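You operate a simulated robot arm through the tools that you are given. There is no shell and no other tool. Be economical: measure what you need, move in short steps, check, and stop when the job is done.

You are at the controls of a simulated two-armed robot. One attempt, no reset.

Task
Wipe up the spill on the door end of the plank table with the green cloth and put it back.
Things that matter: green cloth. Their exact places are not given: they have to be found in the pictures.

Only the result counts: the job must be done as asked and must still hold three seconds after the hand-in. Knocking over, shifting, dropping, spilling or breaking anything else fails it. Flat cloth is picked up by pressing the open fingertips on it (5 to 10 N) and closing them slowly along it; thin cloth reads only 2 to 8 mm in the jaws.

Robot
Two 7-joint arms with two-finger parallel grippers on one trunk, on a base that drives. Base frame: it is fixed to the floor where the robot stands at the start and does not move with it; the origin is under the middle of the robot, x ahead of it, y to its left, z up; the surface under the hand at the start is at about z = 720. Readings come in mm, rad, newtons and seconds.
The left shoulder is at the start at [20, 113, 1047], the right one opposite. With the tool pointing down near the work surface each hand reaches from about 240 to 600 mm from the robot's upright axis, wherever it stands, measured 20 degrees to its own side. Payload 1.57 kg a hand.
The TCP of each hand is the grasp point between the finger pads, 30 mm short of the fingertips. In the tool frame z runs along the fingers and y along their closing line. Largest opening 80 mm; finger width 17, thickness 12; the body of the gripper, 40 by 82 mm, starts 80 mm behind the TCP.
Orientation is that of the tool frame in the base frame, as a unit quaternion [w, x, y, z]. With the fingers straight down and closing along the base's y, the tool's x points along the base's -x, its y along +y and its z along -z.

Tools
- The arms move only by the tool play_rows. It takes "left_commands", "right_commands" or both (then of equal length, played together; a hand with none holds still); each is a list of rows, each an object of numbers (a shift or turn left out is 0, a gripper value left out holds the last): "tx", "ty", "tz": the shift along the tool's x, y, z in cm; "rx", "ry", "rz": the turn, a rotation vector about the tool's x, y, z in rad; "gripper": the gripper command, from -1 (shut) to 1 (fully open), values between in proportion. In form: [{"tx": .., "ty": .., "tz": .., "rx": .., "ry": .., "rz": .., "gripper": ..}, ...]. A call has 1 to 10 rows; each row shifts and turns the commanded pose from where the row before left it, along the tool's axes as they then stand. Rows are played at 5 a second. More than 50 mm and 0.15 rad between two rows, or a gripper value outside its range, and nothing of the call is played. A pose out of reach is approached as far as the arm can. The call stops where the force on the tool passes 40 N (or 10 N more than at its start, if that is more) or the arm is blocked; 0.2 s more then pass. Each finger travels about 45 mm/s and halts on what it meets, pressing with about 32 N; the grip force reading is that of the motor and also rises with nothing between the fingers. The clock runs only during rows and for 0.2 s after the last one: add rows that do not move to give the fingers time. It gives the time, the measured TCP pose, the force on the tool (base axes), the opening and the grip force at its end, in the units of the frame above (readings bear some noise), with the torque about the TCP (base axes, N m) and any sound that the robot's microphone picked up.
- Cameras (640 x 400 px; columns grow to the right, rows downward): "scene" is now at [89.8, 0.9, 1182.9]; the picture's right is [0.00, -1.00, 0.00], its down [-0.57, -0.00, -0.82] and it looks along [0.82, 0.00, -0.57] (base axes); focal length 284 px, centre (320, 200). "left" rides on the left gripper at [72, 7, -122] in its tool frame; the picture's right is [-0.09, 1.00, 0.00], its down [-0.84, -0.08, -0.54] and it looks along [-0.54, -0.05, 0.84] (tool axes); focal length 238 px, centre (320, 200). "right" rides on the right gripper at [72, -7, -122] in its tool frame; the picture's right is [0.09, 1.00, 0.00], its down [-0.84, 0.08, -0.54] and it looks along [-0.54, 0.05, 0.84] (tool axes); focal length 238 px, centre (320, 200).
- get_image(camera): a new picture of that camera. No time passes.
- move_column(by): slides the trunk up (or, below 0, down) by that many mm; the arms and the scene camera ride with it, the base frame stays. It gives what a move gives, with no picture.
- drive_base(legs): drives the robot by 1 to 6 legs, each [ahead, left, turn to the left] in mm, mm and rad, along the robot's own axes; the way and the turn of a leg run together, so that a leg with both is an arc; at most 1500 mm and 3.142 rad a leg. The arms and the cameras ride along, it lands a little off, and it stops where it bumps. It gives what a move gives.
- turn_head(pan, tilt): turns the head with the scene camera to pan (to the left, within 1.396 rad either way) and tilt (down, from -0.506 to 1.204), counted from straight ahead of the robot. It gives what a move gives.
- locate(camera, pixels): there is no depth. For up to 12 entries [column, row, z] of the newest picture of that camera ("zoom" is the newest enlarged one), the place [x, y] in the base frame at which the ray of that pixel passes the height z, good to about 2 mm, but the place of the scene camera against the robot may be out by one fixed shift of up to 18 mm in any direction. No time passes.
- close_up(camera, box): a new picture of the part [left, top, right, bottom] of that camera's present view, enlarged. No time passes.
- job_done(): hands the job in; it is judged then, once.

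Keep the steps short. Do not move on a guess: measure, check each grasp and each placing, and mend mistakes. In all there are 80 turns and 62 pictures (those below and enlarged ones count). Leave the grippers open and the arms clear of the work at the hand-in unless told otherwise, and finish with a single line.

The tools are called after "Request:" as a command line: name --argument value ..., lists and objects as JSON in quotes. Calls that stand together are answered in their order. play_rows: Moves the arms, as the interface text tells. Its arguments: {"type":"object","properties":{"left_commands":{"type":"array","items":{"type":"object","properties":{"tx":{"type":"number"},"ty":{"type":"number"},"tz":{"type":"number"},"rx":{"type":"number"},"ry":{"type":"number"},"rz":{"type":"number"},"gripper":{"type":"number"}}}},"right_commands":{"type":"array","items":{"type":"object","properties":{"tx":{"type":"number"},"ty":{"type":"number"},"tz":{"type":"number"},"rx":{"type":"number"},"ry":{"type":"number"},"rz":{"type":"number"},"gripper":{"type":"number"}}}}},"required":[]} The other tools are called the same way: move_column (by) slides the trunk up or down; drive_base (legs) drives the base; turn_head (pan, tilt) turns the head that bears the scene camera; get_image (camera) takes a picture; locate (camera, pixels) gives the place at which the rays of pixels pass given heights; close_up (camera, box) takes an enlarged picture of a part of a camera's view; job_done () hands the job in.

At the start:

```text
time_s: 0.0
left_eef_pos: [448.8, 134.8, 1009.2]
left_ee_rot: [0.0, -0.001, 1.0, 0.0]
left_contact_force: [0.1, 0.4, 1.2]
left_wrist_torque: [0.03, 0.02, -0.02]
left_finger_gap: 79.9
left_grip_force: 0.0
right_eef_pos: [453.7, -318.5, 926.6]
right_ee_rot: [0.0, -0.001, 1.0, 0.0]
right_contact_force: [0.2, 0.1, 0.6]
right_wrist_torque: [-0.01, 0.0, 0.02]
right_finger_gap: 80.0
right_grip_force: 0.2
trunk travel left (down, up): [-100.0, 470.0]
robot x, y, heading: [1.3, 2.4, -0.001]
head pan, tilt: [0.0, 0.609]
```

scene: 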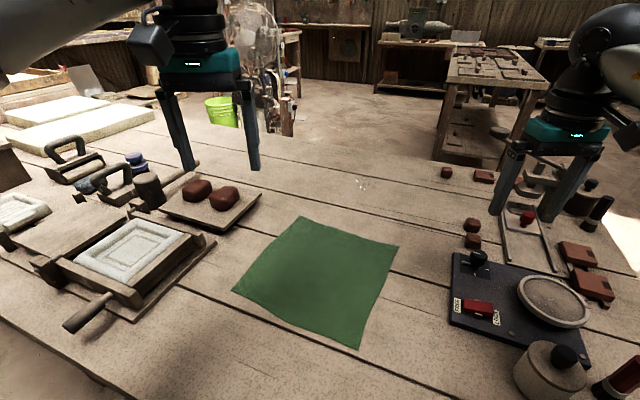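
right: 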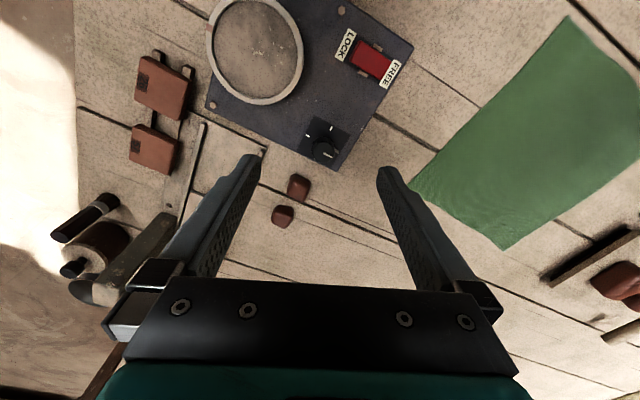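
left: 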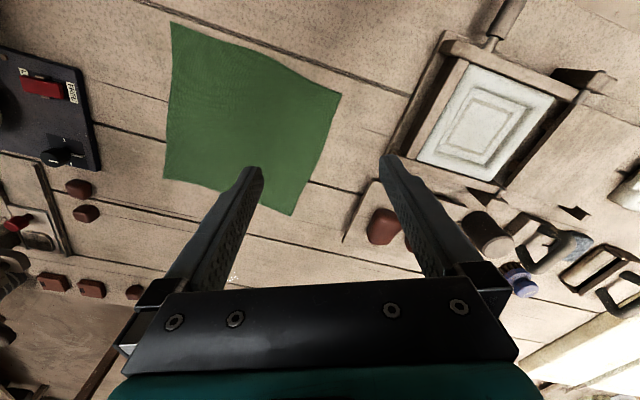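

I see the green cloth at about (320,280) in the scene and some faint specks at (362,183). First I look around for the door and for the spill.

Request:
close_up --camera "scene" --box '[260, 130, 460, 255]'

Request:
turn_head --pan 1.0 --tilt 0.4

Request:
get_image --camera "scene"

Request:
turn_head --pan -1.0 --tilt 0.4

Request:
get_image --camera "scene"

```text
3.20 times, centred on (360, 192) of scene
```

zoom: 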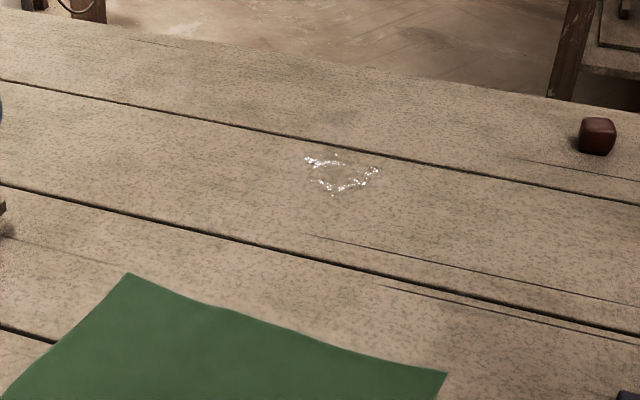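

```text
time_s: 1.3
left_eef_pos: [448.4, 135.0, 1007.5]
left_ee_rot: [-0.001, -0.001, 1.0, 0.0]
left_contact_force: [-0.5, 0.1, 0.1]
left_wrist_torque: [0.0, 0.03, 0.0]
left_finger_gap: 80.1
left_grip_force: 0.0
right_eef_pos: [454.1, -319.1, 927.2]
right_ee_rot: [0.001, 0.0, 1.0, 0.0]
right_contact_force: [-0.4, 0.0, -1.3]
right_wrist_torque: [-0.03, -0.01, 0.03]
right_finger_gap: 80.0
right_grip_force: 0.0
trunk travel left (down, up): [-100.0, 470.0]
robot x, y, heading: [0.1, -0.4, 0.0]
head pan, tilt: [1.0, 0.4]
```

```text
57 pictures are left
```

scene: 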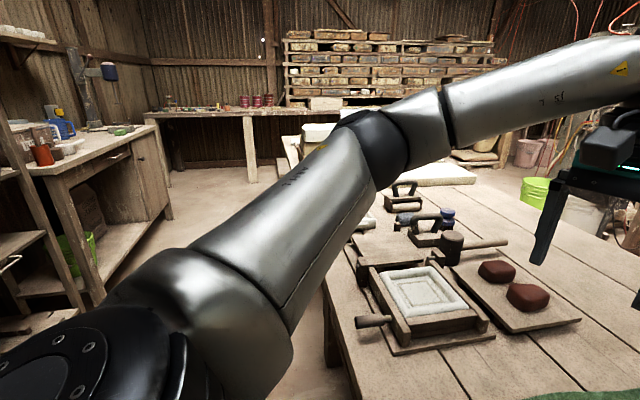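

```text
time_s: 3.2
left_eef_pos: [449.8, 134.9, 1010.3]
left_ee_rot: [0.0, -0.001, 1.0, 0.001]
left_contact_force: [-0.2, -0.3, 1.5]
left_wrist_torque: [-0.05, 0.05, 0.0]
left_finger_gap: 79.7
left_grip_force: 0.1
right_eef_pos: [453.0, -318.5, 927.0]
right_ee_rot: [-0.001, 0.0, 1.0, 0.0]
right_contact_force: [-0.4, -0.4, 0.1]
right_wrist_torque: [0.0, 0.01, 0.01]
right_finger_gap: 79.8
right_grip_force: 0.1
trunk travel left (down, up): [-100.0, 470.0]
robot x, y, heading: [1.7, -0.9, 0.001]
head pan, tilt: [-1.0, 0.4]
```

```text
56 pictures are left
```

scene: 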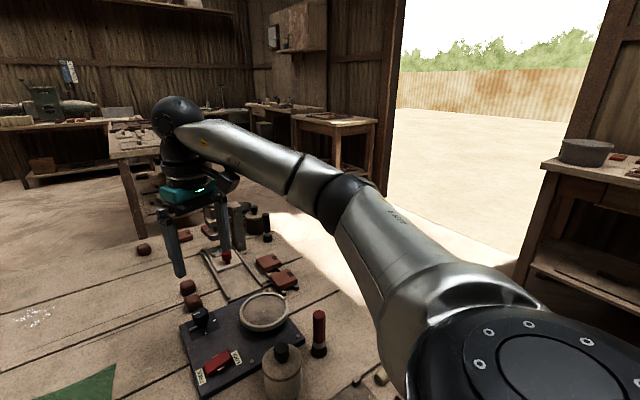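

The door opening is on the right (-y), so the door end is the right end of the table. I look closely there for a spill, since the specks in the middle may be a decoy.

Request:
close_up --camera "scene" --box '[0, 200, 360, 400]'

Request:
close_up --camera "right" --box '[60, 0, 460, 250]'

Request:
turn_head --pan -0.5 --tilt 0.7

Request:
get_image --camera "scene"

```text
1.78 times, centred on (180, 300) of scene
```

zoom: 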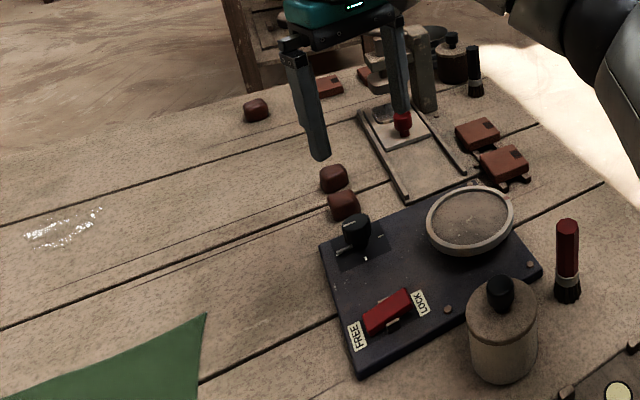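

```text
1.60 times, centred on (260, 125) of right
```

zoom: 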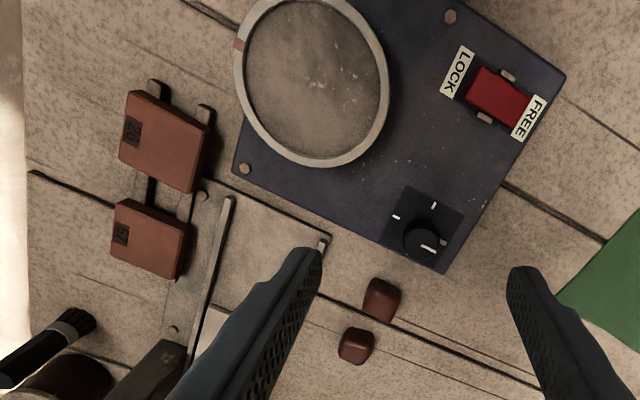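

```text
time_s: 4.1
left_eef_pos: [448.7, 135.1, 1009.0]
left_ee_rot: [-0.001, -0.001, 1.0, 0.0]
left_contact_force: [0.0, 0.2, 0.1]
left_wrist_torque: [0.03, 0.02, 0.01]
left_finger_gap: 80.1
left_grip_force: 0.0
right_eef_pos: [454.3, -319.2, 925.7]
right_ee_rot: [0.0, -0.001, 1.0, 0.0]
right_contact_force: [-0.5, 0.6, 0.0]
right_wrist_torque: [0.01, -0.01, -0.04]
right_finger_gap: 79.8
right_grip_force: 0.1
trunk travel left (down, up): [-100.0, 470.0]
robot x, y, heading: [1.4, 1.3, -0.002]
head pan, tilt: [-0.499, 0.7]
```

```text
53 pictures are left
```

scene: 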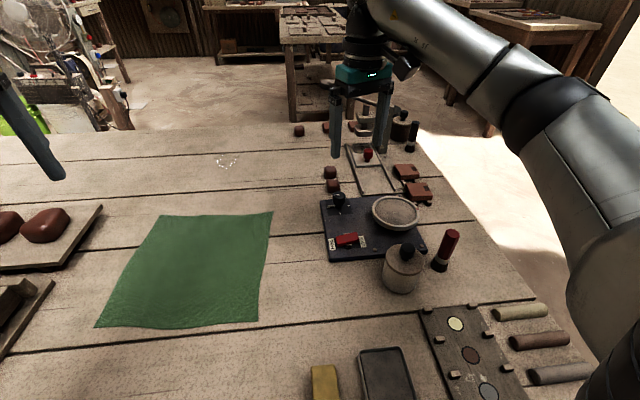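

The only spill-like thing so far is at (228,160). I measure that and the cloth's corners, then check the left part of the table for another spill.

Request:
locate --camera "scene" --pixels '[[217, 163, 720], [236, 161, 720], [227, 156, 720], [227, 168, 720], [159, 214, 720], [273, 211, 720], [258, 321, 720], [94, 327, 720], [437, 130, 720], [120, 122, 720], [540, 290, 720], [330, 196, 720]]'

Request:
turn_head --pan 0.6 --tilt 0.6

Request:
get_image --camera "scene"

Request:
get_image --camera "left"

Request:
locate --camera "left" --pixels '[[171, 22, 720], [341, 94, 720], [293, 215, 720], [164, 179, 720], [230, 278, 720]]'

```text
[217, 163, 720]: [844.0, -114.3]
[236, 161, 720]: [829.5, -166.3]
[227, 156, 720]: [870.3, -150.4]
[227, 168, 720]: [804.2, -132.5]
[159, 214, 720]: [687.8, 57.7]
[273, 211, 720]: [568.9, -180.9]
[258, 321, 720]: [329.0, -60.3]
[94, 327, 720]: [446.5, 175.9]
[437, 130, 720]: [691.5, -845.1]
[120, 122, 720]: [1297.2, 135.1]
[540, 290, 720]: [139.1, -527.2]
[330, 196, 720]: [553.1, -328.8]
```

```text
time_s: 5.5
left_eef_pos: [448.8, 134.8, 1008.3]
left_ee_rot: [0.001, -0.001, 1.0, 0.0]
left_contact_force: [0.1, 0.2, 0.0]
left_wrist_torque: [0.0, -0.01, 0.0]
left_finger_gap: 80.1
left_grip_force: 0.1
right_eef_pos: [454.4, -320.2, 926.8]
right_ee_rot: [0.0, 0.0, 1.0, 0.0]
right_contact_force: [0.1, -0.1, -0.5]
right_wrist_torque: [0.0, 0.02, -0.04]
right_finger_gap: 80.2
right_grip_force: 0.0
trunk travel left (down, up): [-100.0, 470.0]
robot x, y, heading: [-0.6, -4.1, 0.003]
head pan, tilt: [0.6, 0.6]
```

```text
52 pictures are left
```

scene: 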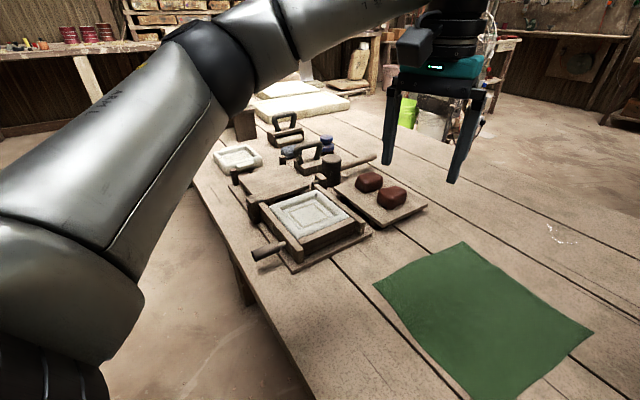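

```text
51 pictures are left
```

left: 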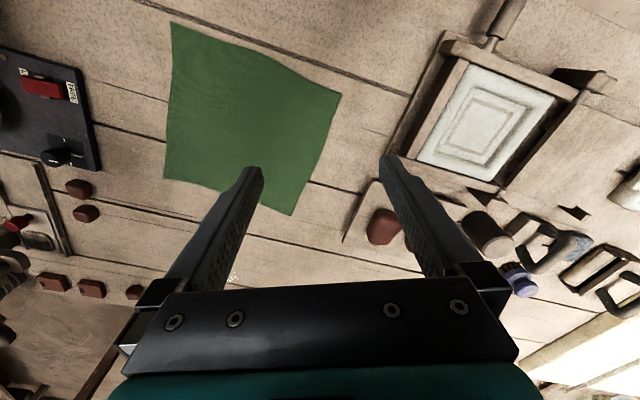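

```text
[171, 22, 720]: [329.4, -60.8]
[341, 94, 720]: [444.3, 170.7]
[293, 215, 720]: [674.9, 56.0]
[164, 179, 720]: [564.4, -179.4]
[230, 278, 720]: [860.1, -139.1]
```

The cloth is about 260 mm square, centre near (505,0). The only visible spill is at about (840,-140), which is roughly mid-table. I check the right (door) end more carefully, including the near right corner, and look at the door side.

Request:
locate --camera "scene" --pixels '[[205, 180, 720], [255, 300, 720], [290, 370, 720], [230, 125, 720], [330, 105, 720], [560, 233, 720]]'

Request:
turn_head --pan -0.7 --tilt 1.0

Request:
get_image --camera "scene"

Request:
turn_head --pan -1.39 --tilt 0.5

Request:
get_image --camera "scene"

```text
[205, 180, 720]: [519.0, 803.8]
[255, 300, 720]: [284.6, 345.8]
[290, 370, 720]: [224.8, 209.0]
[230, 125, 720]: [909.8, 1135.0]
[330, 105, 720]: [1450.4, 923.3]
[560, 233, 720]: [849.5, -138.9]
```

```text
time_s: 6.9
left_eef_pos: [447.9, 135.0, 1008.3]
left_ee_rot: [0.0, -0.001, 1.0, 0.0]
left_contact_force: [-0.6, 0.1, -0.4]
left_wrist_torque: [0.02, 0.01, 0.02]
left_finger_gap: 79.7
left_grip_force: 0.0
right_eef_pos: [453.6, -318.7, 926.4]
right_ee_rot: [0.0, 0.0, 1.0, 0.0]
right_contact_force: [-0.3, -0.3, -1.0]
right_wrist_torque: [0.03, 0.02, 0.01]
right_finger_gap: 79.7
right_grip_force: 0.0
trunk travel left (down, up): [-100.0, 470.0]
robot x, y, heading: [-3.0, 1.2, -0.003]
head pan, tilt: [-0.7, 1.0]
```

```text
50 pictures are left
```

scene: 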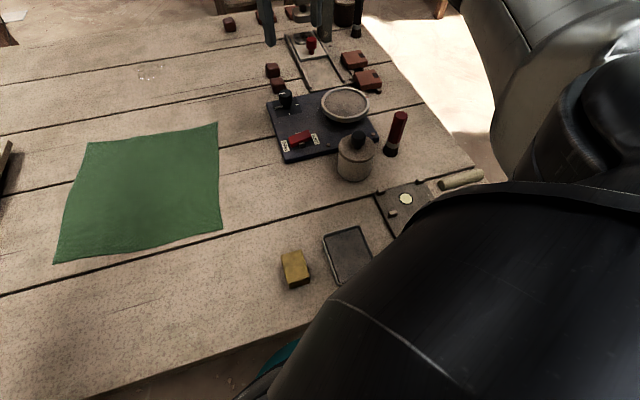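

```text
time_s: 8.0
left_eef_pos: [448.3, 135.7, 1007.9]
left_ee_rot: [0.0, -0.001, 1.0, 0.0]
left_contact_force: [-0.4, -0.2, 0.0]
left_wrist_torque: [0.03, 0.01, -0.01]
left_finger_gap: 80.3
left_grip_force: 0.0
right_eef_pos: [454.1, -319.2, 926.0]
right_ee_rot: [0.0, 0.0, 1.0, 0.0]
right_contact_force: [0.6, 0.7, -0.4]
right_wrist_torque: [0.02, 0.01, 0.01]
right_finger_gap: 80.1
right_grip_force: 0.1
trunk travel left (down, up): [-100.0, 470.0]
robot x, y, heading: [2.5, -4.3, 0.006]
head pan, tilt: [-1.389, 0.499]
```

```text
49 pictures are left
```

scene: 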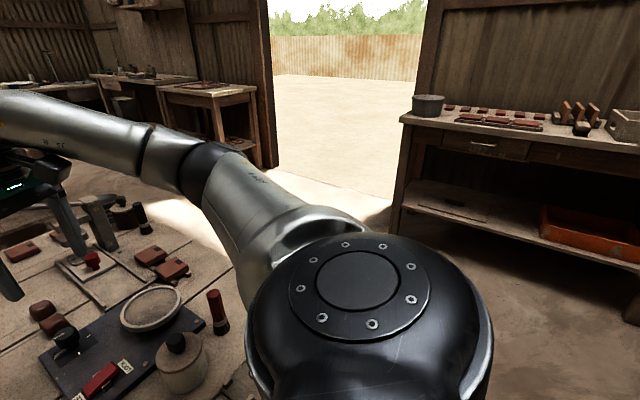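

No other spill shows on the door half, and (848,-139) lies on that half, so that is the one. It is too far to reach from this side. The plan is to pinch the cloth near its near edge with the left hand, drive round the door end to the far side, wipe, then come back and lay it where it was. First I bring the left hand over the near edge's middle, (414,42), turned so that the fingers close along the edge.

Request:
play_rows --left_commands '[{"tx": 0.9, "ty": -2.3, "tz": 3, "rz": 0.115, "gripper": 0.3}, {"tx": 1.15, "ty": -2.2, "tz": 3, "rz": 0.115}, {"tx": 1.4, "ty": -2.1, "tz": 3, "rz": 0.115}, {"tx": 1.5, "ty": -1.9, "tz": 3, "rz": 0.116}, {"tz": 3}, {"tz": 3}]'

Request:
get_image --camera "left"

```text
time_s: 9.4
left_eef_pos: [388.9, 62.4, 828.7]
left_ee_rot: [0.0, 0.229, 0.973, 0.0]
left_contact_force: [-0.3, 0.7, 0.3]
left_wrist_torque: [0.01, -0.02, 0.0]
left_finger_gap: 52.1
left_grip_force: 0.1
right_eef_pos: [454.2, -319.6, 926.5]
right_ee_rot: [0.0, 0.001, 1.0, -0.001]
right_contact_force: [-0.4, -0.5, 0.1]
right_wrist_torque: [0.0, -0.02, -0.01]
right_finger_gap: 79.9
right_grip_force: 0.2
trunk travel left (down, up): [-100.0, 470.0]
robot x, y, heading: [2.6, -3.2, -0.002]
head pan, tilt: [-1.389, 0.499]
```

```text
48 pictures are left
```

left: 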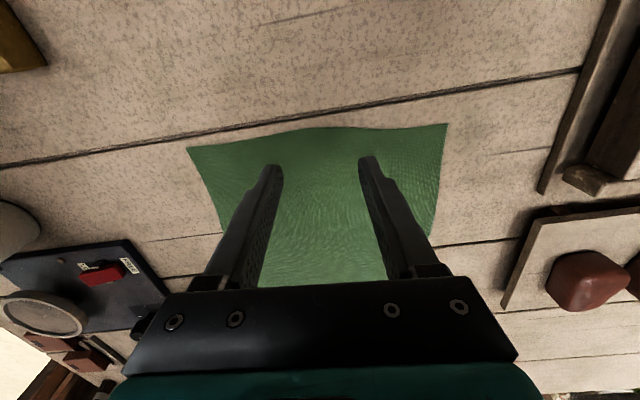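

The tool is aligned with the cloth edge. I measure the edge under it.

Request:
locate --camera "left" --pixels '[[187, 148, 722], [318, 129, 722], [448, 124, 722]]'

```text
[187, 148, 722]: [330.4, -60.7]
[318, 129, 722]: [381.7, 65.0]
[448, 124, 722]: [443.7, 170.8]
```

The edge is where expected. I move 3 cm inward over the cloth and descend to just above it.

Request:
play_rows --left_commands '[{"tx": -1.5, "ty": -0.3, "tz": 2.0, "gripper": 0.3}, {"tx": -1.5, "ty": -0.3, "tz": 2.0}, {"tz": 1.5}, {"tz": 1.0}, {"tz": 0.4}]'

```text
time_s: 10.6
left_eef_pos: [411.8, 43.2, 759.7]
left_ee_rot: [0.0, 0.229, 0.973, 0.0]
left_contact_force: [-1.2, 0.2, -0.3]
left_wrist_torque: [-0.03, -0.01, 0.0]
left_finger_gap: 52.1
left_grip_force: 0.0
right_eef_pos: [453.9, -319.0, 926.3]
right_ee_rot: [0.0, 0.001, 1.0, 0.0]
right_contact_force: [-0.7, -1.2, 0.5]
right_wrist_torque: [-0.03, 0.01, -0.02]
right_finger_gap: 80.1
right_grip_force: 0.0
trunk travel left (down, up): [-100.0, 470.0]
robot x, y, heading: [-1.5, -2.9, -0.0]
head pan, tilt: [-1.389, 0.499]
```

Tips are near z=730. I press down in small steps until the force reads 5 to 10 N.

Request:
play_rows --left_commands '[{"tz": 0.3}, {"tz": 0.2}, {"tz": 0.1}, {"tz": 0.1}, {}]'

```text
time_s: 11.8
left_eef_pos: [411.6, 43.1, 753.0]
left_ee_rot: [0.0, 0.228, 0.974, 0.0]
left_contact_force: [-0.3, -1.1, -0.6]
left_wrist_torque: [0.01, -0.02, -0.03]
left_finger_gap: 51.9
left_grip_force: 0.0
right_eef_pos: [453.6, -319.2, 927.1]
right_ee_rot: [0.0, -0.001, 1.0, 0.0]
right_contact_force: [0.3, 0.6, -0.4]
right_wrist_torque: [0.01, 0.01, 0.02]
right_finger_gap: 79.9
right_grip_force: 0.0
trunk travel left (down, up): [-100.0, 470.0]
robot x, y, heading: [-1.7, 2.1, -0.001]
head pan, tilt: [-1.389, 0.499]
```

No contact yet; on down.

Request:
play_rows --left_commands '[{"tz": 0.1}, {"tz": 0.1}, {"tz": 0.1}, {}]'

```text
time_s: 12.8
left_eef_pos: [412.0, 42.7, 751.2]
left_ee_rot: [0.002, 0.228, 0.974, 0.0]
left_contact_force: [-2.8, 1.5, 15.2]
left_wrist_torque: [-0.04, 0.12, -0.02]
left_finger_gap: 51.9
left_grip_force: 0.1
right_eef_pos: [452.9, -319.2, 926.8]
right_ee_rot: [0.001, -0.001, 1.0, -0.001]
right_contact_force: [-0.8, -0.1, -0.2]
right_wrist_torque: [-0.01, 0.0, 0.03]
right_finger_gap: 79.9
right_grip_force: 0.1
trunk travel left (down, up): [-100.0, 470.0]
robot x, y, heading: [-1.0, -0.1, 0.001]
head pan, tilt: [-1.389, 0.499]
```

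Contact at 15 N, a bit strong. I ease up 0.6 mm and close slowly.

Request:
play_rows --left_commands '[{"tz": -0.06}, {"gripper": 0.15}, {"gripper": 0.0}, {"gripper": -0.15}, {"gripper": -0.3}, {"gripper": -0.45}, {"gripper": -0.6}, {"gripper": -0.75}, {"gripper": -0.9}, {"gripper": -1.0}]'

Request:
play_rows --left_commands '[{"gripper": -1.0}, {}]'

Request:
get_image --camera "left"

```text
time_s: 15.0
left_eef_pos: [411.9, 44.9, 750.5]
left_ee_rot: [0.001, 0.227, 0.974, 0.001]
left_contact_force: [0.7, 0.7, 18.3]
left_wrist_torque: [0.05, -0.03, 0.0]
left_finger_gap: 5.4
left_grip_force: 25.4
right_eef_pos: [454.4, -319.4, 927.6]
right_ee_rot: [0.0, 0.0, 1.0, 0.0]
right_contact_force: [-0.1, 0.7, 0.3]
right_wrist_torque: [0.02, -0.01, -0.02]
right_finger_gap: 80.0
right_grip_force: 0.1
trunk travel left (down, up): [-100.0, 470.0]
robot x, y, heading: [-4.5, -0.3, -0.001]
head pan, tilt: [-1.389, 0.499]
```

```text
time_s: 15.6
left_eef_pos: [412.5, 43.9, 751.1]
left_ee_rot: [0.001, 0.227, 0.974, 0.0]
left_contact_force: [1.1, 0.3, 18.0]
left_wrist_torque: [0.0, -0.05, 0.0]
left_finger_gap: 5.4
left_grip_force: 25.9
right_eef_pos: [453.3, -320.0, 927.2]
right_ee_rot: [0.0, 0.0, 1.0, 0.0]
right_contact_force: [-0.9, 0.1, 0.9]
right_wrist_torque: [-0.02, -0.02, 0.0]
right_finger_gap: 79.9
right_grip_force: 0.1
trunk travel left (down, up): [-100.0, 470.0]
robot x, y, heading: [1.1, 0.3, 0.001]
head pan, tilt: [-1.389, 0.499]
```

```text
47 pictures are left
```

left: 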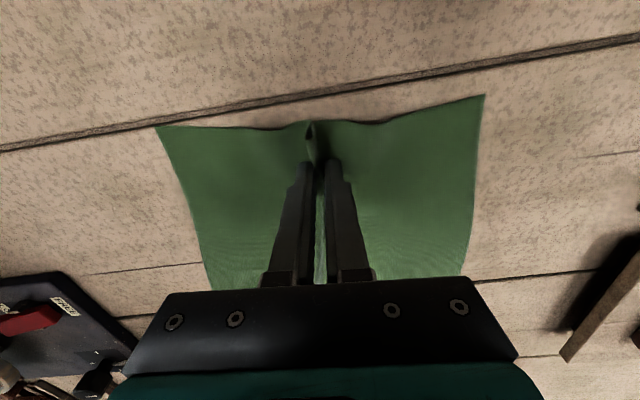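

The jaws read 5.4 mm with a fold between them. I lift straight up and check.

Request:
play_rows --left_commands '[{"tz": -3}, {"tz": -4}, {"tz": -4}, {"tz": -4}, {"tz": -4}, {"tz": -4}, {"tz": -4}, {"tz": -4}, {"tz": -2}, {}]'

Request:
turn_head --pan 0.0 --tilt 0.5

Request:
get_image --camera "scene"

```text
time_s: 17.8
left_eef_pos: [412.0, 44.3, 1080.0]
left_ee_rot: [0.0, 0.227, 0.974, 0.0]
left_contact_force: [-0.2, -0.1, 0.6]
left_wrist_torque: [0.0, 0.0, 0.02]
left_finger_gap: 1.8
left_grip_force: 23.4
right_eef_pos: [455.1, -317.4, 925.6]
right_ee_rot: [0.001, 0.0, 1.0, 0.0]
right_contact_force: [0.4, -0.4, 0.6]
right_wrist_torque: [0.01, -0.02, -0.01]
right_finger_gap: 80.1
right_grip_force: 0.0
trunk travel left (down, up): [-100.0, 470.0]
robot x, y, heading: [4.9, -0.3, -0.002]
head pan, tilt: [-1.389, 0.499]
```

```text
time_s: 19.3
left_eef_pos: [411.6, 44.1, 1080.8]
left_ee_rot: [0.001, 0.227, 0.974, 0.0]
left_contact_force: [0.4, 0.3, 0.6]
left_wrist_torque: [-0.01, 0.0, -0.02]
left_finger_gap: 2.1
left_grip_force: 23.7
right_eef_pos: [453.2, -319.0, 926.0]
right_ee_rot: [0.0, 0.0, 1.0, 0.0]
right_contact_force: [-0.9, 0.3, 0.5]
right_wrist_torque: [-0.01, 0.01, 0.02]
right_finger_gap: 79.9
right_grip_force: 0.1
trunk travel left (down, up): [-100.0, 470.0]
robot x, y, heading: [0.9, -0.0, 0.0]
head pan, tilt: [0.0, 0.499]
```

```text
46 pictures are left
```

scene: 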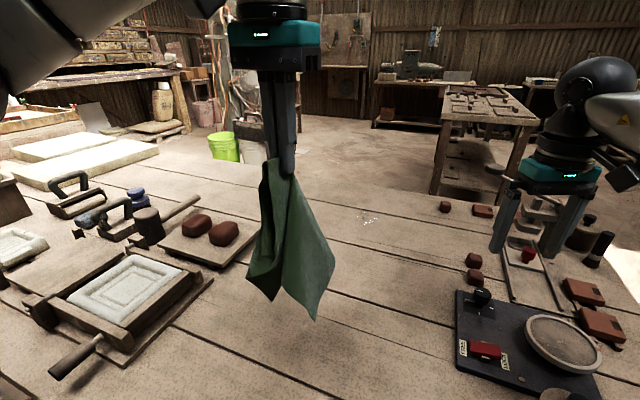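

The cloth is held (gap 2 mm) and its former place is clean. I raise the trunk so cloth and hands clear everything, then survey the floor on the door side for the drive.

Request:
move_column --by 300

Request:
turn_head --pan -1.0 --tilt 0.7

Request:
get_image --camera "scene"

Request:
turn_head --pan -1.39 --tilt 0.8

Request:
get_image --camera "scene"

```text
time_s: 22.3
left_eef_pos: [411.9, 43.3, 1380.6]
left_ee_rot: [0.0, 0.228, 0.974, 0.001]
left_contact_force: [0.0, -0.3, 0.2]
left_wrist_torque: [0.0, 0.0, 0.0]
left_finger_gap: 1.8
left_grip_force: 23.4
right_eef_pos: [453.8, -319.1, 1226.1]
right_ee_rot: [0.0, 0.0, 1.0, 0.001]
right_contact_force: [-0.2, -0.5, 0.0]
right_wrist_torque: [0.01, 0.0, -0.01]
right_finger_gap: 79.8
right_grip_force: 0.1
trunk travel left (down, up): [-400.0, 170.0]
robot x, y, heading: [-1.5, 1.0, 0.001]
head pan, tilt: [0.0, 0.499]
```

```text
time_s: 23.6
left_eef_pos: [412.2, 42.6, 1380.3]
left_ee_rot: [0.0, 0.227, 0.974, 0.001]
left_contact_force: [-0.1, 0.1, -0.2]
left_wrist_torque: [0.0, 0.01, -0.02]
left_finger_gap: 2.0
left_grip_force: 23.2
right_eef_pos: [453.9, -319.5, 1226.5]
right_ee_rot: [0.0, 0.0, 1.0, -0.001]
right_contact_force: [-0.1, -0.2, 0.0]
right_wrist_torque: [-0.01, -0.03, -0.02]
right_finger_gap: 79.8
right_grip_force: 0.2
trunk travel left (down, up): [-400.0, 170.0]
robot x, y, heading: [-0.6, 1.2, 0.001]
head pan, tilt: [-1.0, 0.7]
```

```text
45 pictures are left
```

scene: 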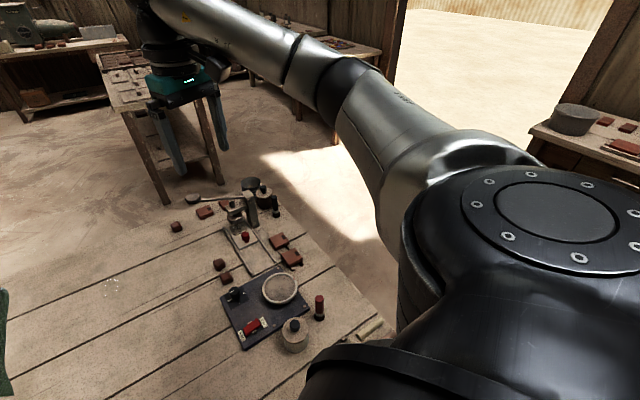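

```text
time_s: 24.4
left_eef_pos: [412.6, 43.5, 1380.4]
left_ee_rot: [0.0, 0.228, 0.974, 0.0]
left_contact_force: [0.5, 0.3, -0.3]
left_wrist_torque: [0.01, -0.04, 0.02]
left_finger_gap: 1.8
left_grip_force: 23.9
right_eef_pos: [453.4, -319.0, 1226.1]
right_ee_rot: [0.0, 0.0, 1.0, 0.0]
right_contact_force: [0.1, 0.3, 0.2]
right_wrist_torque: [-0.03, -0.05, -0.02]
right_finger_gap: 80.0
right_grip_force: 0.1
trunk travel left (down, up): [-400.0, 170.0]
robot x, y, heading: [2.2, 1.5, 0.002]
head pan, tilt: [-1.389, 0.799]
```

```text
44 pictures are left
```

scene: 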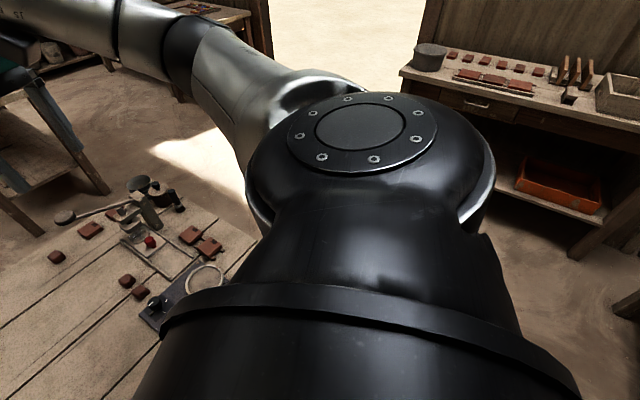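

I measure bench and table positions from this view.

Request:
locate --camera "scene" --pixels '[[402, 72, 800], [578, 255, 0], [105, 192, 0], [40, 235, 0], [255, 240, 720], [192, 203, 720], [160, 193, 720], [60, 217, 720], [615, 315, 0], [500, 190, 0]]'

Request:
turn_head --pan -0.5 --tilt 0.5

Request:
get_image --camera "scene"

```text
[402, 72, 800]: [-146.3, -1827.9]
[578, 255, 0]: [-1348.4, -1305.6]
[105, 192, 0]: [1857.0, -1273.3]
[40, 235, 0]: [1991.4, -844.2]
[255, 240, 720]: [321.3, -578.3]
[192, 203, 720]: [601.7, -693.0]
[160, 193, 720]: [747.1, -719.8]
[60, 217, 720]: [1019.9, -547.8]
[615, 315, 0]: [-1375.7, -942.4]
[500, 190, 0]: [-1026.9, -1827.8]
```

```text
time_s: 25.6
left_eef_pos: [410.9, 43.0, 1380.0]
left_ee_rot: [0.0, 0.227, 0.974, 0.0]
left_contact_force: [-0.6, -0.1, 0.0]
left_wrist_torque: [-0.02, -0.02, -0.01]
left_finger_gap: 2.1
left_grip_force: 23.7
right_eef_pos: [453.6, -319.8, 1227.2]
right_ee_rot: [0.0, 0.0, 1.0, 0.0]
right_contact_force: [-0.7, 0.1, -0.5]
right_wrist_torque: [0.02, -0.02, 0.0]
right_finger_gap: 80.2
right_grip_force: 0.2
trunk travel left (down, up): [-400.0, 170.0]
robot x, y, heading: [3.3, 1.4, -0.001]
head pan, tilt: [-0.499, 0.499]
```

```text
43 pictures are left
```

scene: 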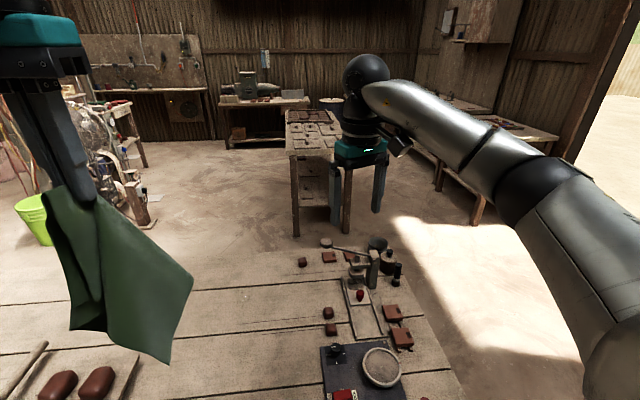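

The far side has wide free floor. I measure the far edge, the corner and nearby obstacles.

Request:
locate --camera "scene" --pixels '[[250, 250, 720], [100, 250, 720], [410, 275, 720], [455, 370, 720], [297, 236, 0], [347, 232, 0], [140, 226, 0], [45, 243, 0], [478, 222, 0], [326, 243, 740], [244, 295, 720]]'

Request:
close_up --camera "scene" --box '[220, 200, 500, 375]'

```text
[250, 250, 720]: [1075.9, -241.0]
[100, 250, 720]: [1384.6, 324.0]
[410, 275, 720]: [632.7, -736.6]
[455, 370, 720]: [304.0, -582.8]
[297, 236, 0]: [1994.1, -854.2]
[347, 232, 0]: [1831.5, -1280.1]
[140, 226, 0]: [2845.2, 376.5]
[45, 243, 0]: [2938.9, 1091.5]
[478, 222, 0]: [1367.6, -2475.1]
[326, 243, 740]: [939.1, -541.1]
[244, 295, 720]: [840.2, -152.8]
```

```text
2.29 times, centred on (360, 288) of scene
```

zoom: 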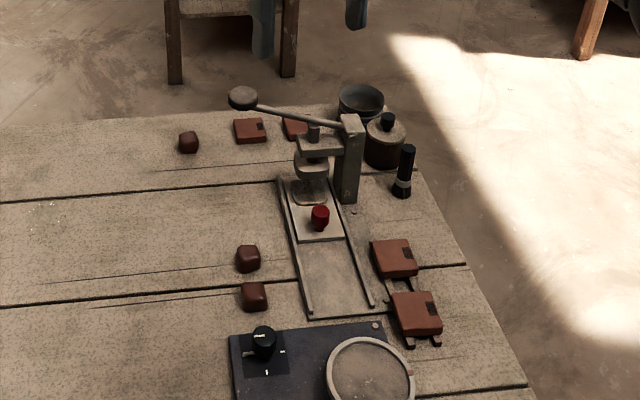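

Table frame: the long axis runs along (0.47,0.88), far edge at n≈1060 and door end at t≈-360, with floor clear around the end. I back off from the table by 300 mm, then slide 850 mm toward the door, parallel to the edge.

Request:
drive_base --legs '[[-264, 141, 0], [-400, -748, 0]]'

Request:
get_image --camera "scene"

```text
time_s: 31.8
left_eef_pos: [-242.7, -565.3, 1380.4]
left_ee_rot: [-0.001, 0.221, 0.975, 0.0]
left_contact_force: [-0.3, -0.1, 0.3]
left_wrist_torque: [0.03, -0.01, 0.01]
left_finger_gap: 2.0
left_grip_force: 23.3
right_eef_pos: [-194.4, -926.8, 1226.0]
right_ee_rot: [0.0, -0.008, 1.0, 0.0]
right_contact_force: [-0.5, -0.3, -0.1]
right_wrist_torque: [0.0, -0.01, 0.01]
right_finger_gap: 79.8
right_grip_force: 0.2
trunk travel left (down, up): [-400.0, 170.0]
robot x, y, heading: [-655.8, -617.4, 0.014]
head pan, tilt: [-0.499, 0.499]
```

```text
41 pictures are left
```

scene: 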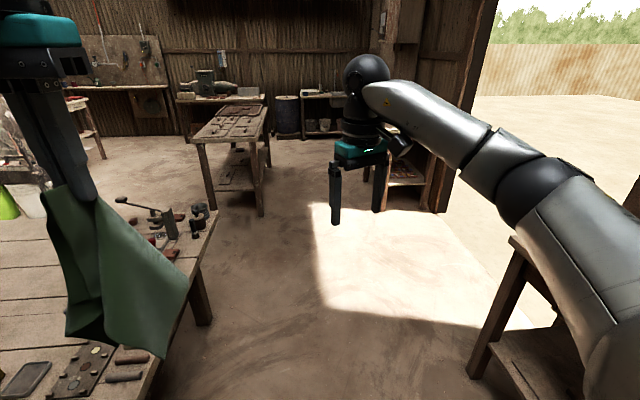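

A bench stands on the right at (475,372). I measure the corridor width before going on.

Request:
locate --camera "scene" --pixels '[[475, 372, 0], [512, 240, 800], [205, 322, 0], [215, 215, 720], [130, 400, 720], [600, 395, 0], [262, 215, 0], [215, 210, 0]]'

```text
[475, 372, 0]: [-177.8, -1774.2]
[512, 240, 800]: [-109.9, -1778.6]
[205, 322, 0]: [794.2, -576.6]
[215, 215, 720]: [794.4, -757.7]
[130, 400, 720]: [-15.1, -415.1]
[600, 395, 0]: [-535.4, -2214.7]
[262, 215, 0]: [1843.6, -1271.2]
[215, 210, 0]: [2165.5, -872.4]
```

The corridor is wide, with about 490 mm on the table side and 780 mm on the bench side. I go 1650 mm along the end, then turn left to face the table, in place.

Request:
drive_base --legs '[[722, -398, 0], [722, -398, 0], [0, 0, 1.3], [0, 0, 1.34]]'

Request:
turn_head --pan -0.7 --tilt 0.6

Request:
get_image --camera "scene"

```text
time_s: 46.7
left_eef_pos: [429.6, -1223.2, 1380.7]
left_ee_rot: [0.0, 0.89, -0.456, 0.0]
left_contact_force: [0.7, 0.8, -1.3]
left_wrist_torque: [-0.01, 0.0, -0.01]
left_finger_gap: 2.0
left_grip_force: 23.1
right_eef_pos: [562.4, -883.3, 1226.2]
right_ee_rot: [0.0, 0.971, -0.241, -0.001]
right_contact_force: [0.4, 0.0, -0.8]
right_wrist_torque: [-0.01, 0.0, 0.03]
right_finger_gap: 80.0
right_grip_force: 0.0
trunk travel left (down, up): [-400.0, 170.0]
robot x, y, heading: [813.7, -1379.0, 2.654]
head pan, tilt: [-0.499, 0.499]
```

```text
time_s: 47.5
left_eef_pos: [429.9, -1223.1, 1379.6]
left_ee_rot: [0.0, 0.89, -0.456, 0.001]
left_contact_force: [0.2, -0.8, -0.1]
left_wrist_torque: [0.0, 0.01, 0.0]
left_finger_gap: 2.2
left_grip_force: 23.3
right_eef_pos: [562.4, -882.7, 1226.9]
right_ee_rot: [0.0, 0.971, -0.24, 0.0]
right_contact_force: [-0.8, -0.2, 0.0]
right_wrist_torque: [-0.03, -0.01, 0.03]
right_finger_gap: 80.2
right_grip_force: 0.1
trunk travel left (down, up): [-400.0, 170.0]
robot x, y, heading: [815.6, -1380.3, 2.655]
head pan, tilt: [-0.7, 0.6]
```

```text
40 pictures are left
```

scene: 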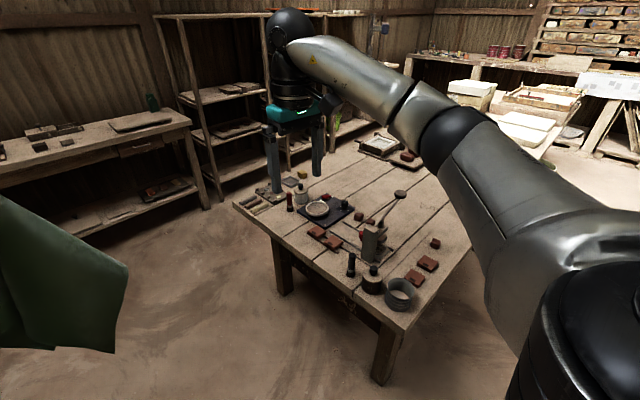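

I slide right along the far edge to the spill, backing off slightly first, then approach the edge.

Request:
drive_base --legs '[[-60, -600, 0], [0, -631, 0], [150, 0, 0]]'

Request:
turn_head --pan 0.2 --tilt 1.0

Request:
get_image --camera "scene"

```text
time_s: 55.0
left_eef_pos: [912.2, -96.4, 1380.7]
left_ee_rot: [0.001, 0.892, -0.451, -0.001]
left_contact_force: [-0.4, 0.1, 0.2]
left_wrist_torque: [-0.02, -0.01, -0.04]
left_finger_gap: 2.3
left_grip_force: 23.6
right_eef_pos: [1041.4, 246.0, 1227.2]
right_ee_rot: [0.001, 0.972, -0.235, 0.001]
right_contact_force: [-0.3, 0.4, 0.3]
right_wrist_torque: [0.01, -0.01, 0.0]
right_finger_gap: 79.9
right_grip_force: 0.1
trunk travel left (down, up): [-400.0, 170.0]
robot x, y, heading: [1297.2, -243.8, 2.668]
head pan, tilt: [-0.7, 0.6]
```

```text
time_s: 56.1
left_eef_pos: [913.0, -95.6, 1380.5]
left_ee_rot: [0.001, 0.892, -0.451, 0.0]
left_contact_force: [0.6, -0.8, -0.5]
left_wrist_torque: [-0.04, -0.01, -0.03]
left_finger_gap: 2.0
left_grip_force: 23.7
right_eef_pos: [1041.6, 246.7, 1226.8]
right_ee_rot: [0.0, 0.972, -0.235, 0.0]
right_contact_force: [0.1, 0.9, 0.1]
right_wrist_torque: [0.01, -0.03, -0.01]
right_finger_gap: 79.9
right_grip_force: 0.1
trunk travel left (down, up): [-400.0, 170.0]
robot x, y, heading: [1298.3, -245.0, 2.668]
head pan, tilt: [0.201, 1.0]
```

```text
39 pictures are left
```

scene: 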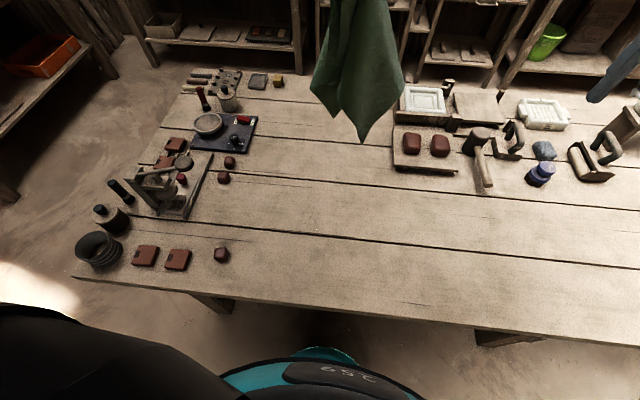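

I'm in place: robot at (1298,-245), and the left hand is about 80 mm from the spill in plan. I look for the spill from this side.

Request:
close_up --camera "scene" --box '[230, 165, 470, 315]'

Request:
locate --camera "scene" --pixels '[[320, 225, 720], [350, 200, 720], [350, 312, 720]]'

Request:
get_image --camera "left"

```text
2.67 times, centred on (350, 240) of scene
```

zoom: 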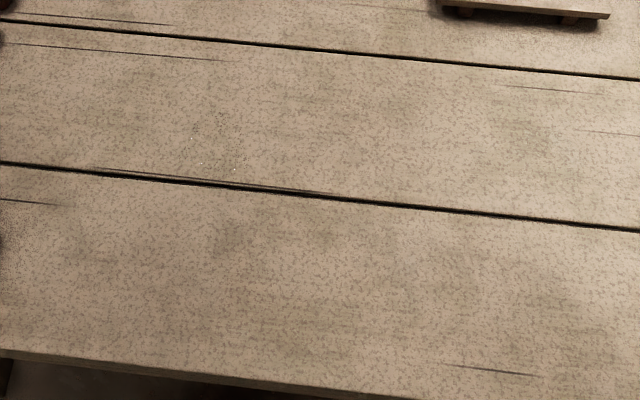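

```text
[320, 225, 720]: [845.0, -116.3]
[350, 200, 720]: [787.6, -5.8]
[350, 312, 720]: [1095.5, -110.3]
```

```text
37 pictures are left
```

left: 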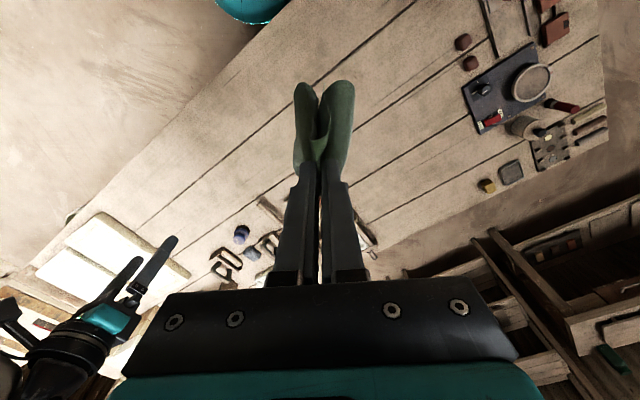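

Faint specks at (190–240,115–170) in the enlarged picture are the spill. I locate it.

Request:
locate --camera "zoom" --pixels '[[190, 138, 720], [221, 115, 720], [237, 145, 720], [234, 170, 720], [201, 165, 720], [213, 142, 720]]'

Request:
close_up --camera "scene" --box '[280, 195, 344, 235]'

```text
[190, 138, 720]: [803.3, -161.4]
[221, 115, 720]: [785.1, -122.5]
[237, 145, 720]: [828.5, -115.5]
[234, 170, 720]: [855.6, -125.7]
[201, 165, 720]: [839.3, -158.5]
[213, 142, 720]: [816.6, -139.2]
```

```text
10.00 times, centred on (312, 215) of scene
```

zoom: 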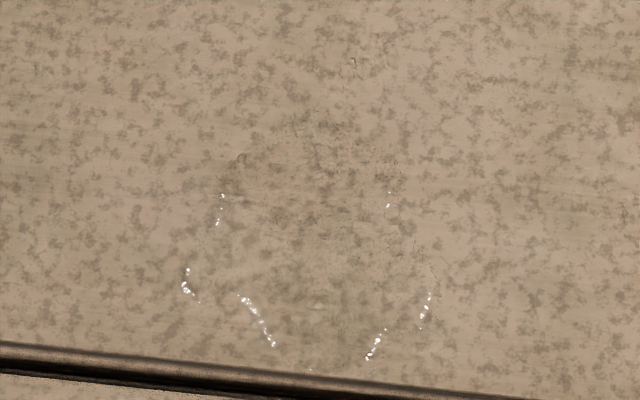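

Request:
locate --camera "zoom" --pixels '[[182, 285, 720], [433, 285, 720], [310, 370, 720], [310, 120, 720], [310, 245, 720], [222, 195, 720], [388, 195, 720]]'

```text
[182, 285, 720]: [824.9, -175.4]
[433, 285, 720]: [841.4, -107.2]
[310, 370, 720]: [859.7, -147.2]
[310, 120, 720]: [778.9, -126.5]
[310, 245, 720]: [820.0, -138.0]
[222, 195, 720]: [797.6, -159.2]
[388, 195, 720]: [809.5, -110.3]
```

The two views bracket the true centre: about (829,-139), radius about 40 mm. In robot terms that is 466 ahead and 120 left. I bring the trunk back down 300 mm (only bare planks are below both hands), then move the hand left and forward.

Request:
move_column --by -300

Request:
play_rows --left_commands '[{"tx": -0.6, "ty": 3.3}, {"tx": -0.6, "ty": 3.3}, {"tx": -2.6, "ty": 2.8}, {"tx": -3, "ty": 1.5}, {"tx": -3, "ty": 1.5}, {}]'

Request:
get_image --camera "scene"

```text
time_s: 59.1
left_eef_pos: [914.1, -96.9, 1081.0]
left_ee_rot: [-0.001, 0.893, -0.451, 0.0]
left_contact_force: [0.4, 0.8, -0.2]
left_wrist_torque: [0.0, 0.01, -0.03]
left_finger_gap: 1.9
left_grip_force: 23.7
right_eef_pos: [1041.8, 246.1, 926.1]
right_ee_rot: [0.0, 0.972, -0.235, 0.0]
right_contact_force: [-0.5, -0.1, -0.8]
right_wrist_torque: [0.03, -0.01, -0.01]
right_finger_gap: 80.1
right_grip_force: 0.1
trunk travel left (down, up): [-100.0, 470.0]
robot x, y, heading: [1299.7, -248.0, 2.663]
head pan, tilt: [0.201, 1.0]
```

```text
time_s: 60.5
left_eef_pos: [800.8, -107.6, 1060.6]
left_ee_rot: [0.0, 0.893, -0.45, -0.001]
left_contact_force: [1.7, 0.5, 0.4]
left_wrist_torque: [0.0, -0.02, -0.02]
left_finger_gap: 2.1
left_grip_force: 23.7
left hand out of reach, approached as far as the arm can: row 4, 5
right_eef_pos: [1041.6, 247.4, 926.2]
right_ee_rot: [0.0, 0.972, -0.236, 0.0]
right_contact_force: [-0.1, 0.1, -0.7]
right_wrist_torque: [-0.03, -0.01, 0.02]
right_finger_gap: 80.0
right_grip_force: 0.0
trunk travel left (down, up): [-100.0, 470.0]
robot x, y, heading: [1300.1, -245.0, 2.668]
head pan, tilt: [0.201, 1.0]
```

```text
35 pictures are left
```

scene: 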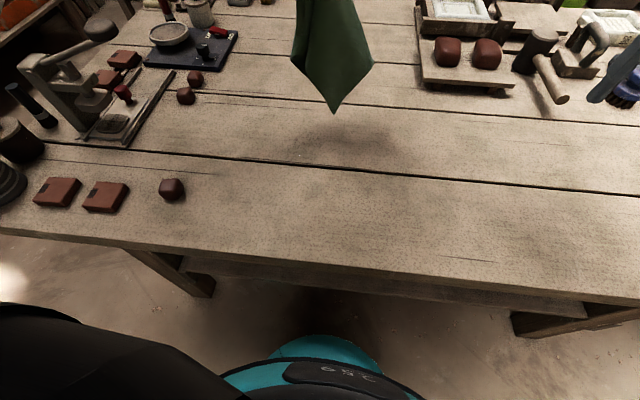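

Reach is limited at this height. I drive 80 mm closer so there is room for a laying motion.

Request:
drive_base --legs '[[80, 0, 0]]'

Request:
play_rows --left_commands '[{"tz": 2.5}, {"tz": 2.5}, {"tz": 2.5}, {}]'

Request:
get_image --camera "scene"

```text
time_s: 61.6
left_eef_pos: [728.7, -68.1, 1059.9]
left_ee_rot: [-0.001, 0.893, -0.451, -0.001]
left_contact_force: [0.0, 0.0, 0.0]
left_wrist_torque: [0.01, 0.04, 0.0]
left_finger_gap: 1.9
left_grip_force: 23.4
right_eef_pos: [971.2, 284.1, 925.5]
right_ee_rot: [-0.001, 0.971, -0.237, 0.0]
right_contact_force: [0.7, 0.3, -0.6]
right_wrist_torque: [-0.01, -0.01, -0.02]
right_finger_gap: 80.1
right_grip_force: 0.0
trunk travel left (down, up): [-100.0, 470.0]
robot x, y, heading: [1227.9, -209.1, 2.665]
head pan, tilt: [0.201, 1.0]
```

```text
time_s: 62.6
left_eef_pos: [730.2, -69.2, 983.4]
left_ee_rot: [0.0, 0.893, -0.451, -0.003]
left_contact_force: [0.0, -0.5, -0.2]
left_wrist_torque: [0.01, -0.01, -0.01]
left_finger_gap: 2.0
left_grip_force: 23.6
right_eef_pos: [971.2, 284.0, 926.5]
right_ee_rot: [0.0, 0.972, -0.237, 0.001]
right_contact_force: [-0.1, 0.7, 0.6]
right_wrist_torque: [0.02, 0.02, -0.04]
right_finger_gap: 80.0
right_grip_force: 0.0
trunk travel left (down, up): [-100.0, 470.0]
robot x, y, heading: [1226.5, -204.9, 2.663]
head pan, tilt: [0.201, 1.0]
```

```text
34 pictures are left
```

scene: 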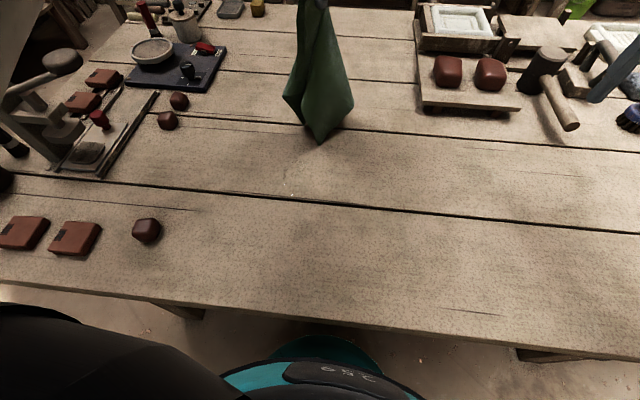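

The cloth's bottom is just about touching the table beyond the spill. I lower the hand while drawing it back toward the robot so that the cloth lies out over the spill.

Request:
play_rows --left_commands '[{"tx": 1.97, "ty": -0.76, "tz": 2.7}, {"tx": 1.97, "ty": -0.76, "tz": 2.7}, {"tx": 1.97, "ty": -0.76, "tz": 2.7}, {"tx": 1.97, "ty": -0.76, "tz": 2.7}, {"tx": 1.97, "ty": -0.76, "tz": 2.7}, {"tx": 1.97, "ty": -0.76, "tz": 2.7}, {"tx": 1.97, "ty": -0.76, "tz": 2.7}, {"tx": 1.97, "ty": -0.76, "tz": 2.4}, {}]'

Request:
get_image --camera "scene"

```text
time_s: 64.6
left_eef_pos: [870.4, -161.1, 773.5]
left_ee_rot: [-0.001, 0.893, -0.451, 0.0]
left_contact_force: [0.4, -0.4, -0.7]
left_wrist_torque: [-0.02, 0.02, -0.06]
left_finger_gap: 2.0
left_grip_force: 23.1
right_eef_pos: [971.2, 282.4, 926.9]
right_ee_rot: [0.0, 0.971, -0.237, 0.0]
right_contact_force: [-0.8, -0.5, -0.3]
right_wrist_torque: [-0.02, 0.02, -0.02]
right_finger_gap: 80.3
right_grip_force: 0.0
trunk travel left (down, up): [-100.0, 470.0]
robot x, y, heading: [1233.6, -209.9, 2.665]
head pan, tilt: [0.201, 1.0]
```

```text
33 pictures are left
```

scene: 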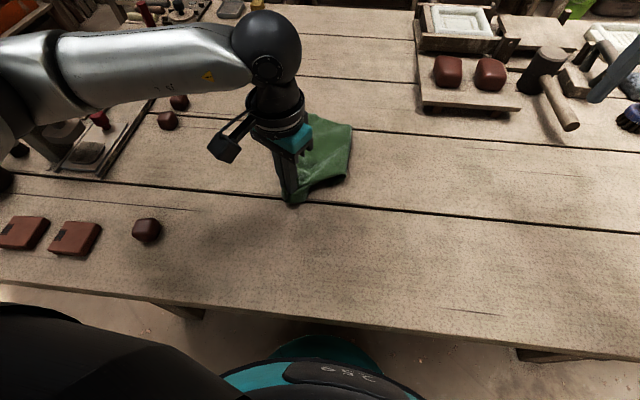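

The cloth lies out over the spill, with the hand 46 mm on the robot's side of its centre. I lower to light contact.

Request:
play_rows --left_commands '[{"tz": 1.0}, {"tz": 0.6}, {"tz": 0.3}, {"tz": 0.2}, {"tz": 0.1}, {}]'

```text
time_s: 66.0
left_eef_pos: [870.2, -159.6, 752.3]
left_ee_rot: [0.0, 0.892, -0.452, -0.002]
left_contact_force: [-0.6, -2.0, 19.1]
left_wrist_torque: [0.01, -0.03, -0.05]
left_finger_gap: 1.9
left_grip_force: 23.3
right_eef_pos: [971.7, 282.7, 925.9]
right_ee_rot: [0.0, 0.971, -0.237, 0.0]
right_contact_force: [0.1, -0.8, 0.6]
right_wrist_torque: [-0.03, 0.01, 0.01]
right_finger_gap: 80.0
right_grip_force: 0.0
trunk travel left (down, up): [-100.0, 470.0]
robot x, y, heading: [1229.6, -212.3, 2.666]
head pan, tilt: [0.201, 1.0]
```

19 N, so I ease off 0.8 mm and do one stroke forward over the spill and back.

Request:
play_rows --left_commands '[{"tz": -0.08}, {"tx": -2.0, "ty": 1.0}, {"tx": -2.0, "ty": 1.0}, {"tx": -2.0, "ty": 1.0}, {"tx": -2.0, "ty": 1.0}, {}, {"tx": 2.0, "ty": -1.0}, {"tx": 2.0, "ty": -1.0}, {"tx": 2.0, "ty": -1.0}, {"tx": 2.0, "ty": -1.0}]'

Request:
get_image --camera "scene"

```text
time_s: 68.2
left_eef_pos: [871.8, -159.9, 751.5]
left_ee_rot: [0.0, 0.893, -0.451, -0.002]
left_contact_force: [-5.8, 2.5, 17.1]
left_wrist_torque: [0.12, 0.19, 0.01]
left_finger_gap: 1.9
left_grip_force: 23.5
right_eef_pos: [972.3, 283.0, 926.3]
right_ee_rot: [-0.001, 0.972, -0.237, 0.0]
right_contact_force: [-0.8, 0.3, 0.7]
right_wrist_torque: [0.04, 0.0, -0.03]
right_finger_gap: 79.8
right_grip_force: 0.0
trunk travel left (down, up): [-100.0, 470.0]
robot x, y, heading: [1226.3, -208.6, 2.665]
head pan, tilt: [0.201, 1.0]
```

```text
32 pictures are left
```

scene: 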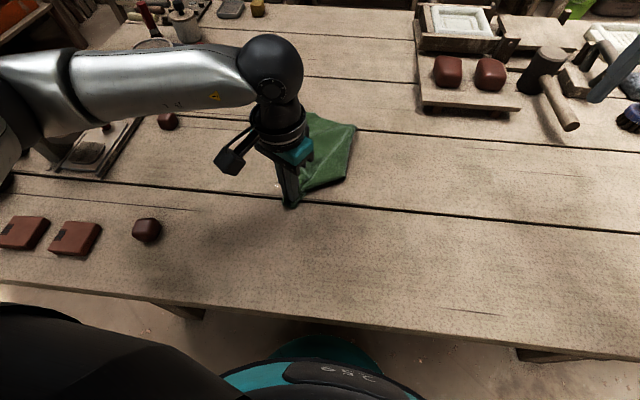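

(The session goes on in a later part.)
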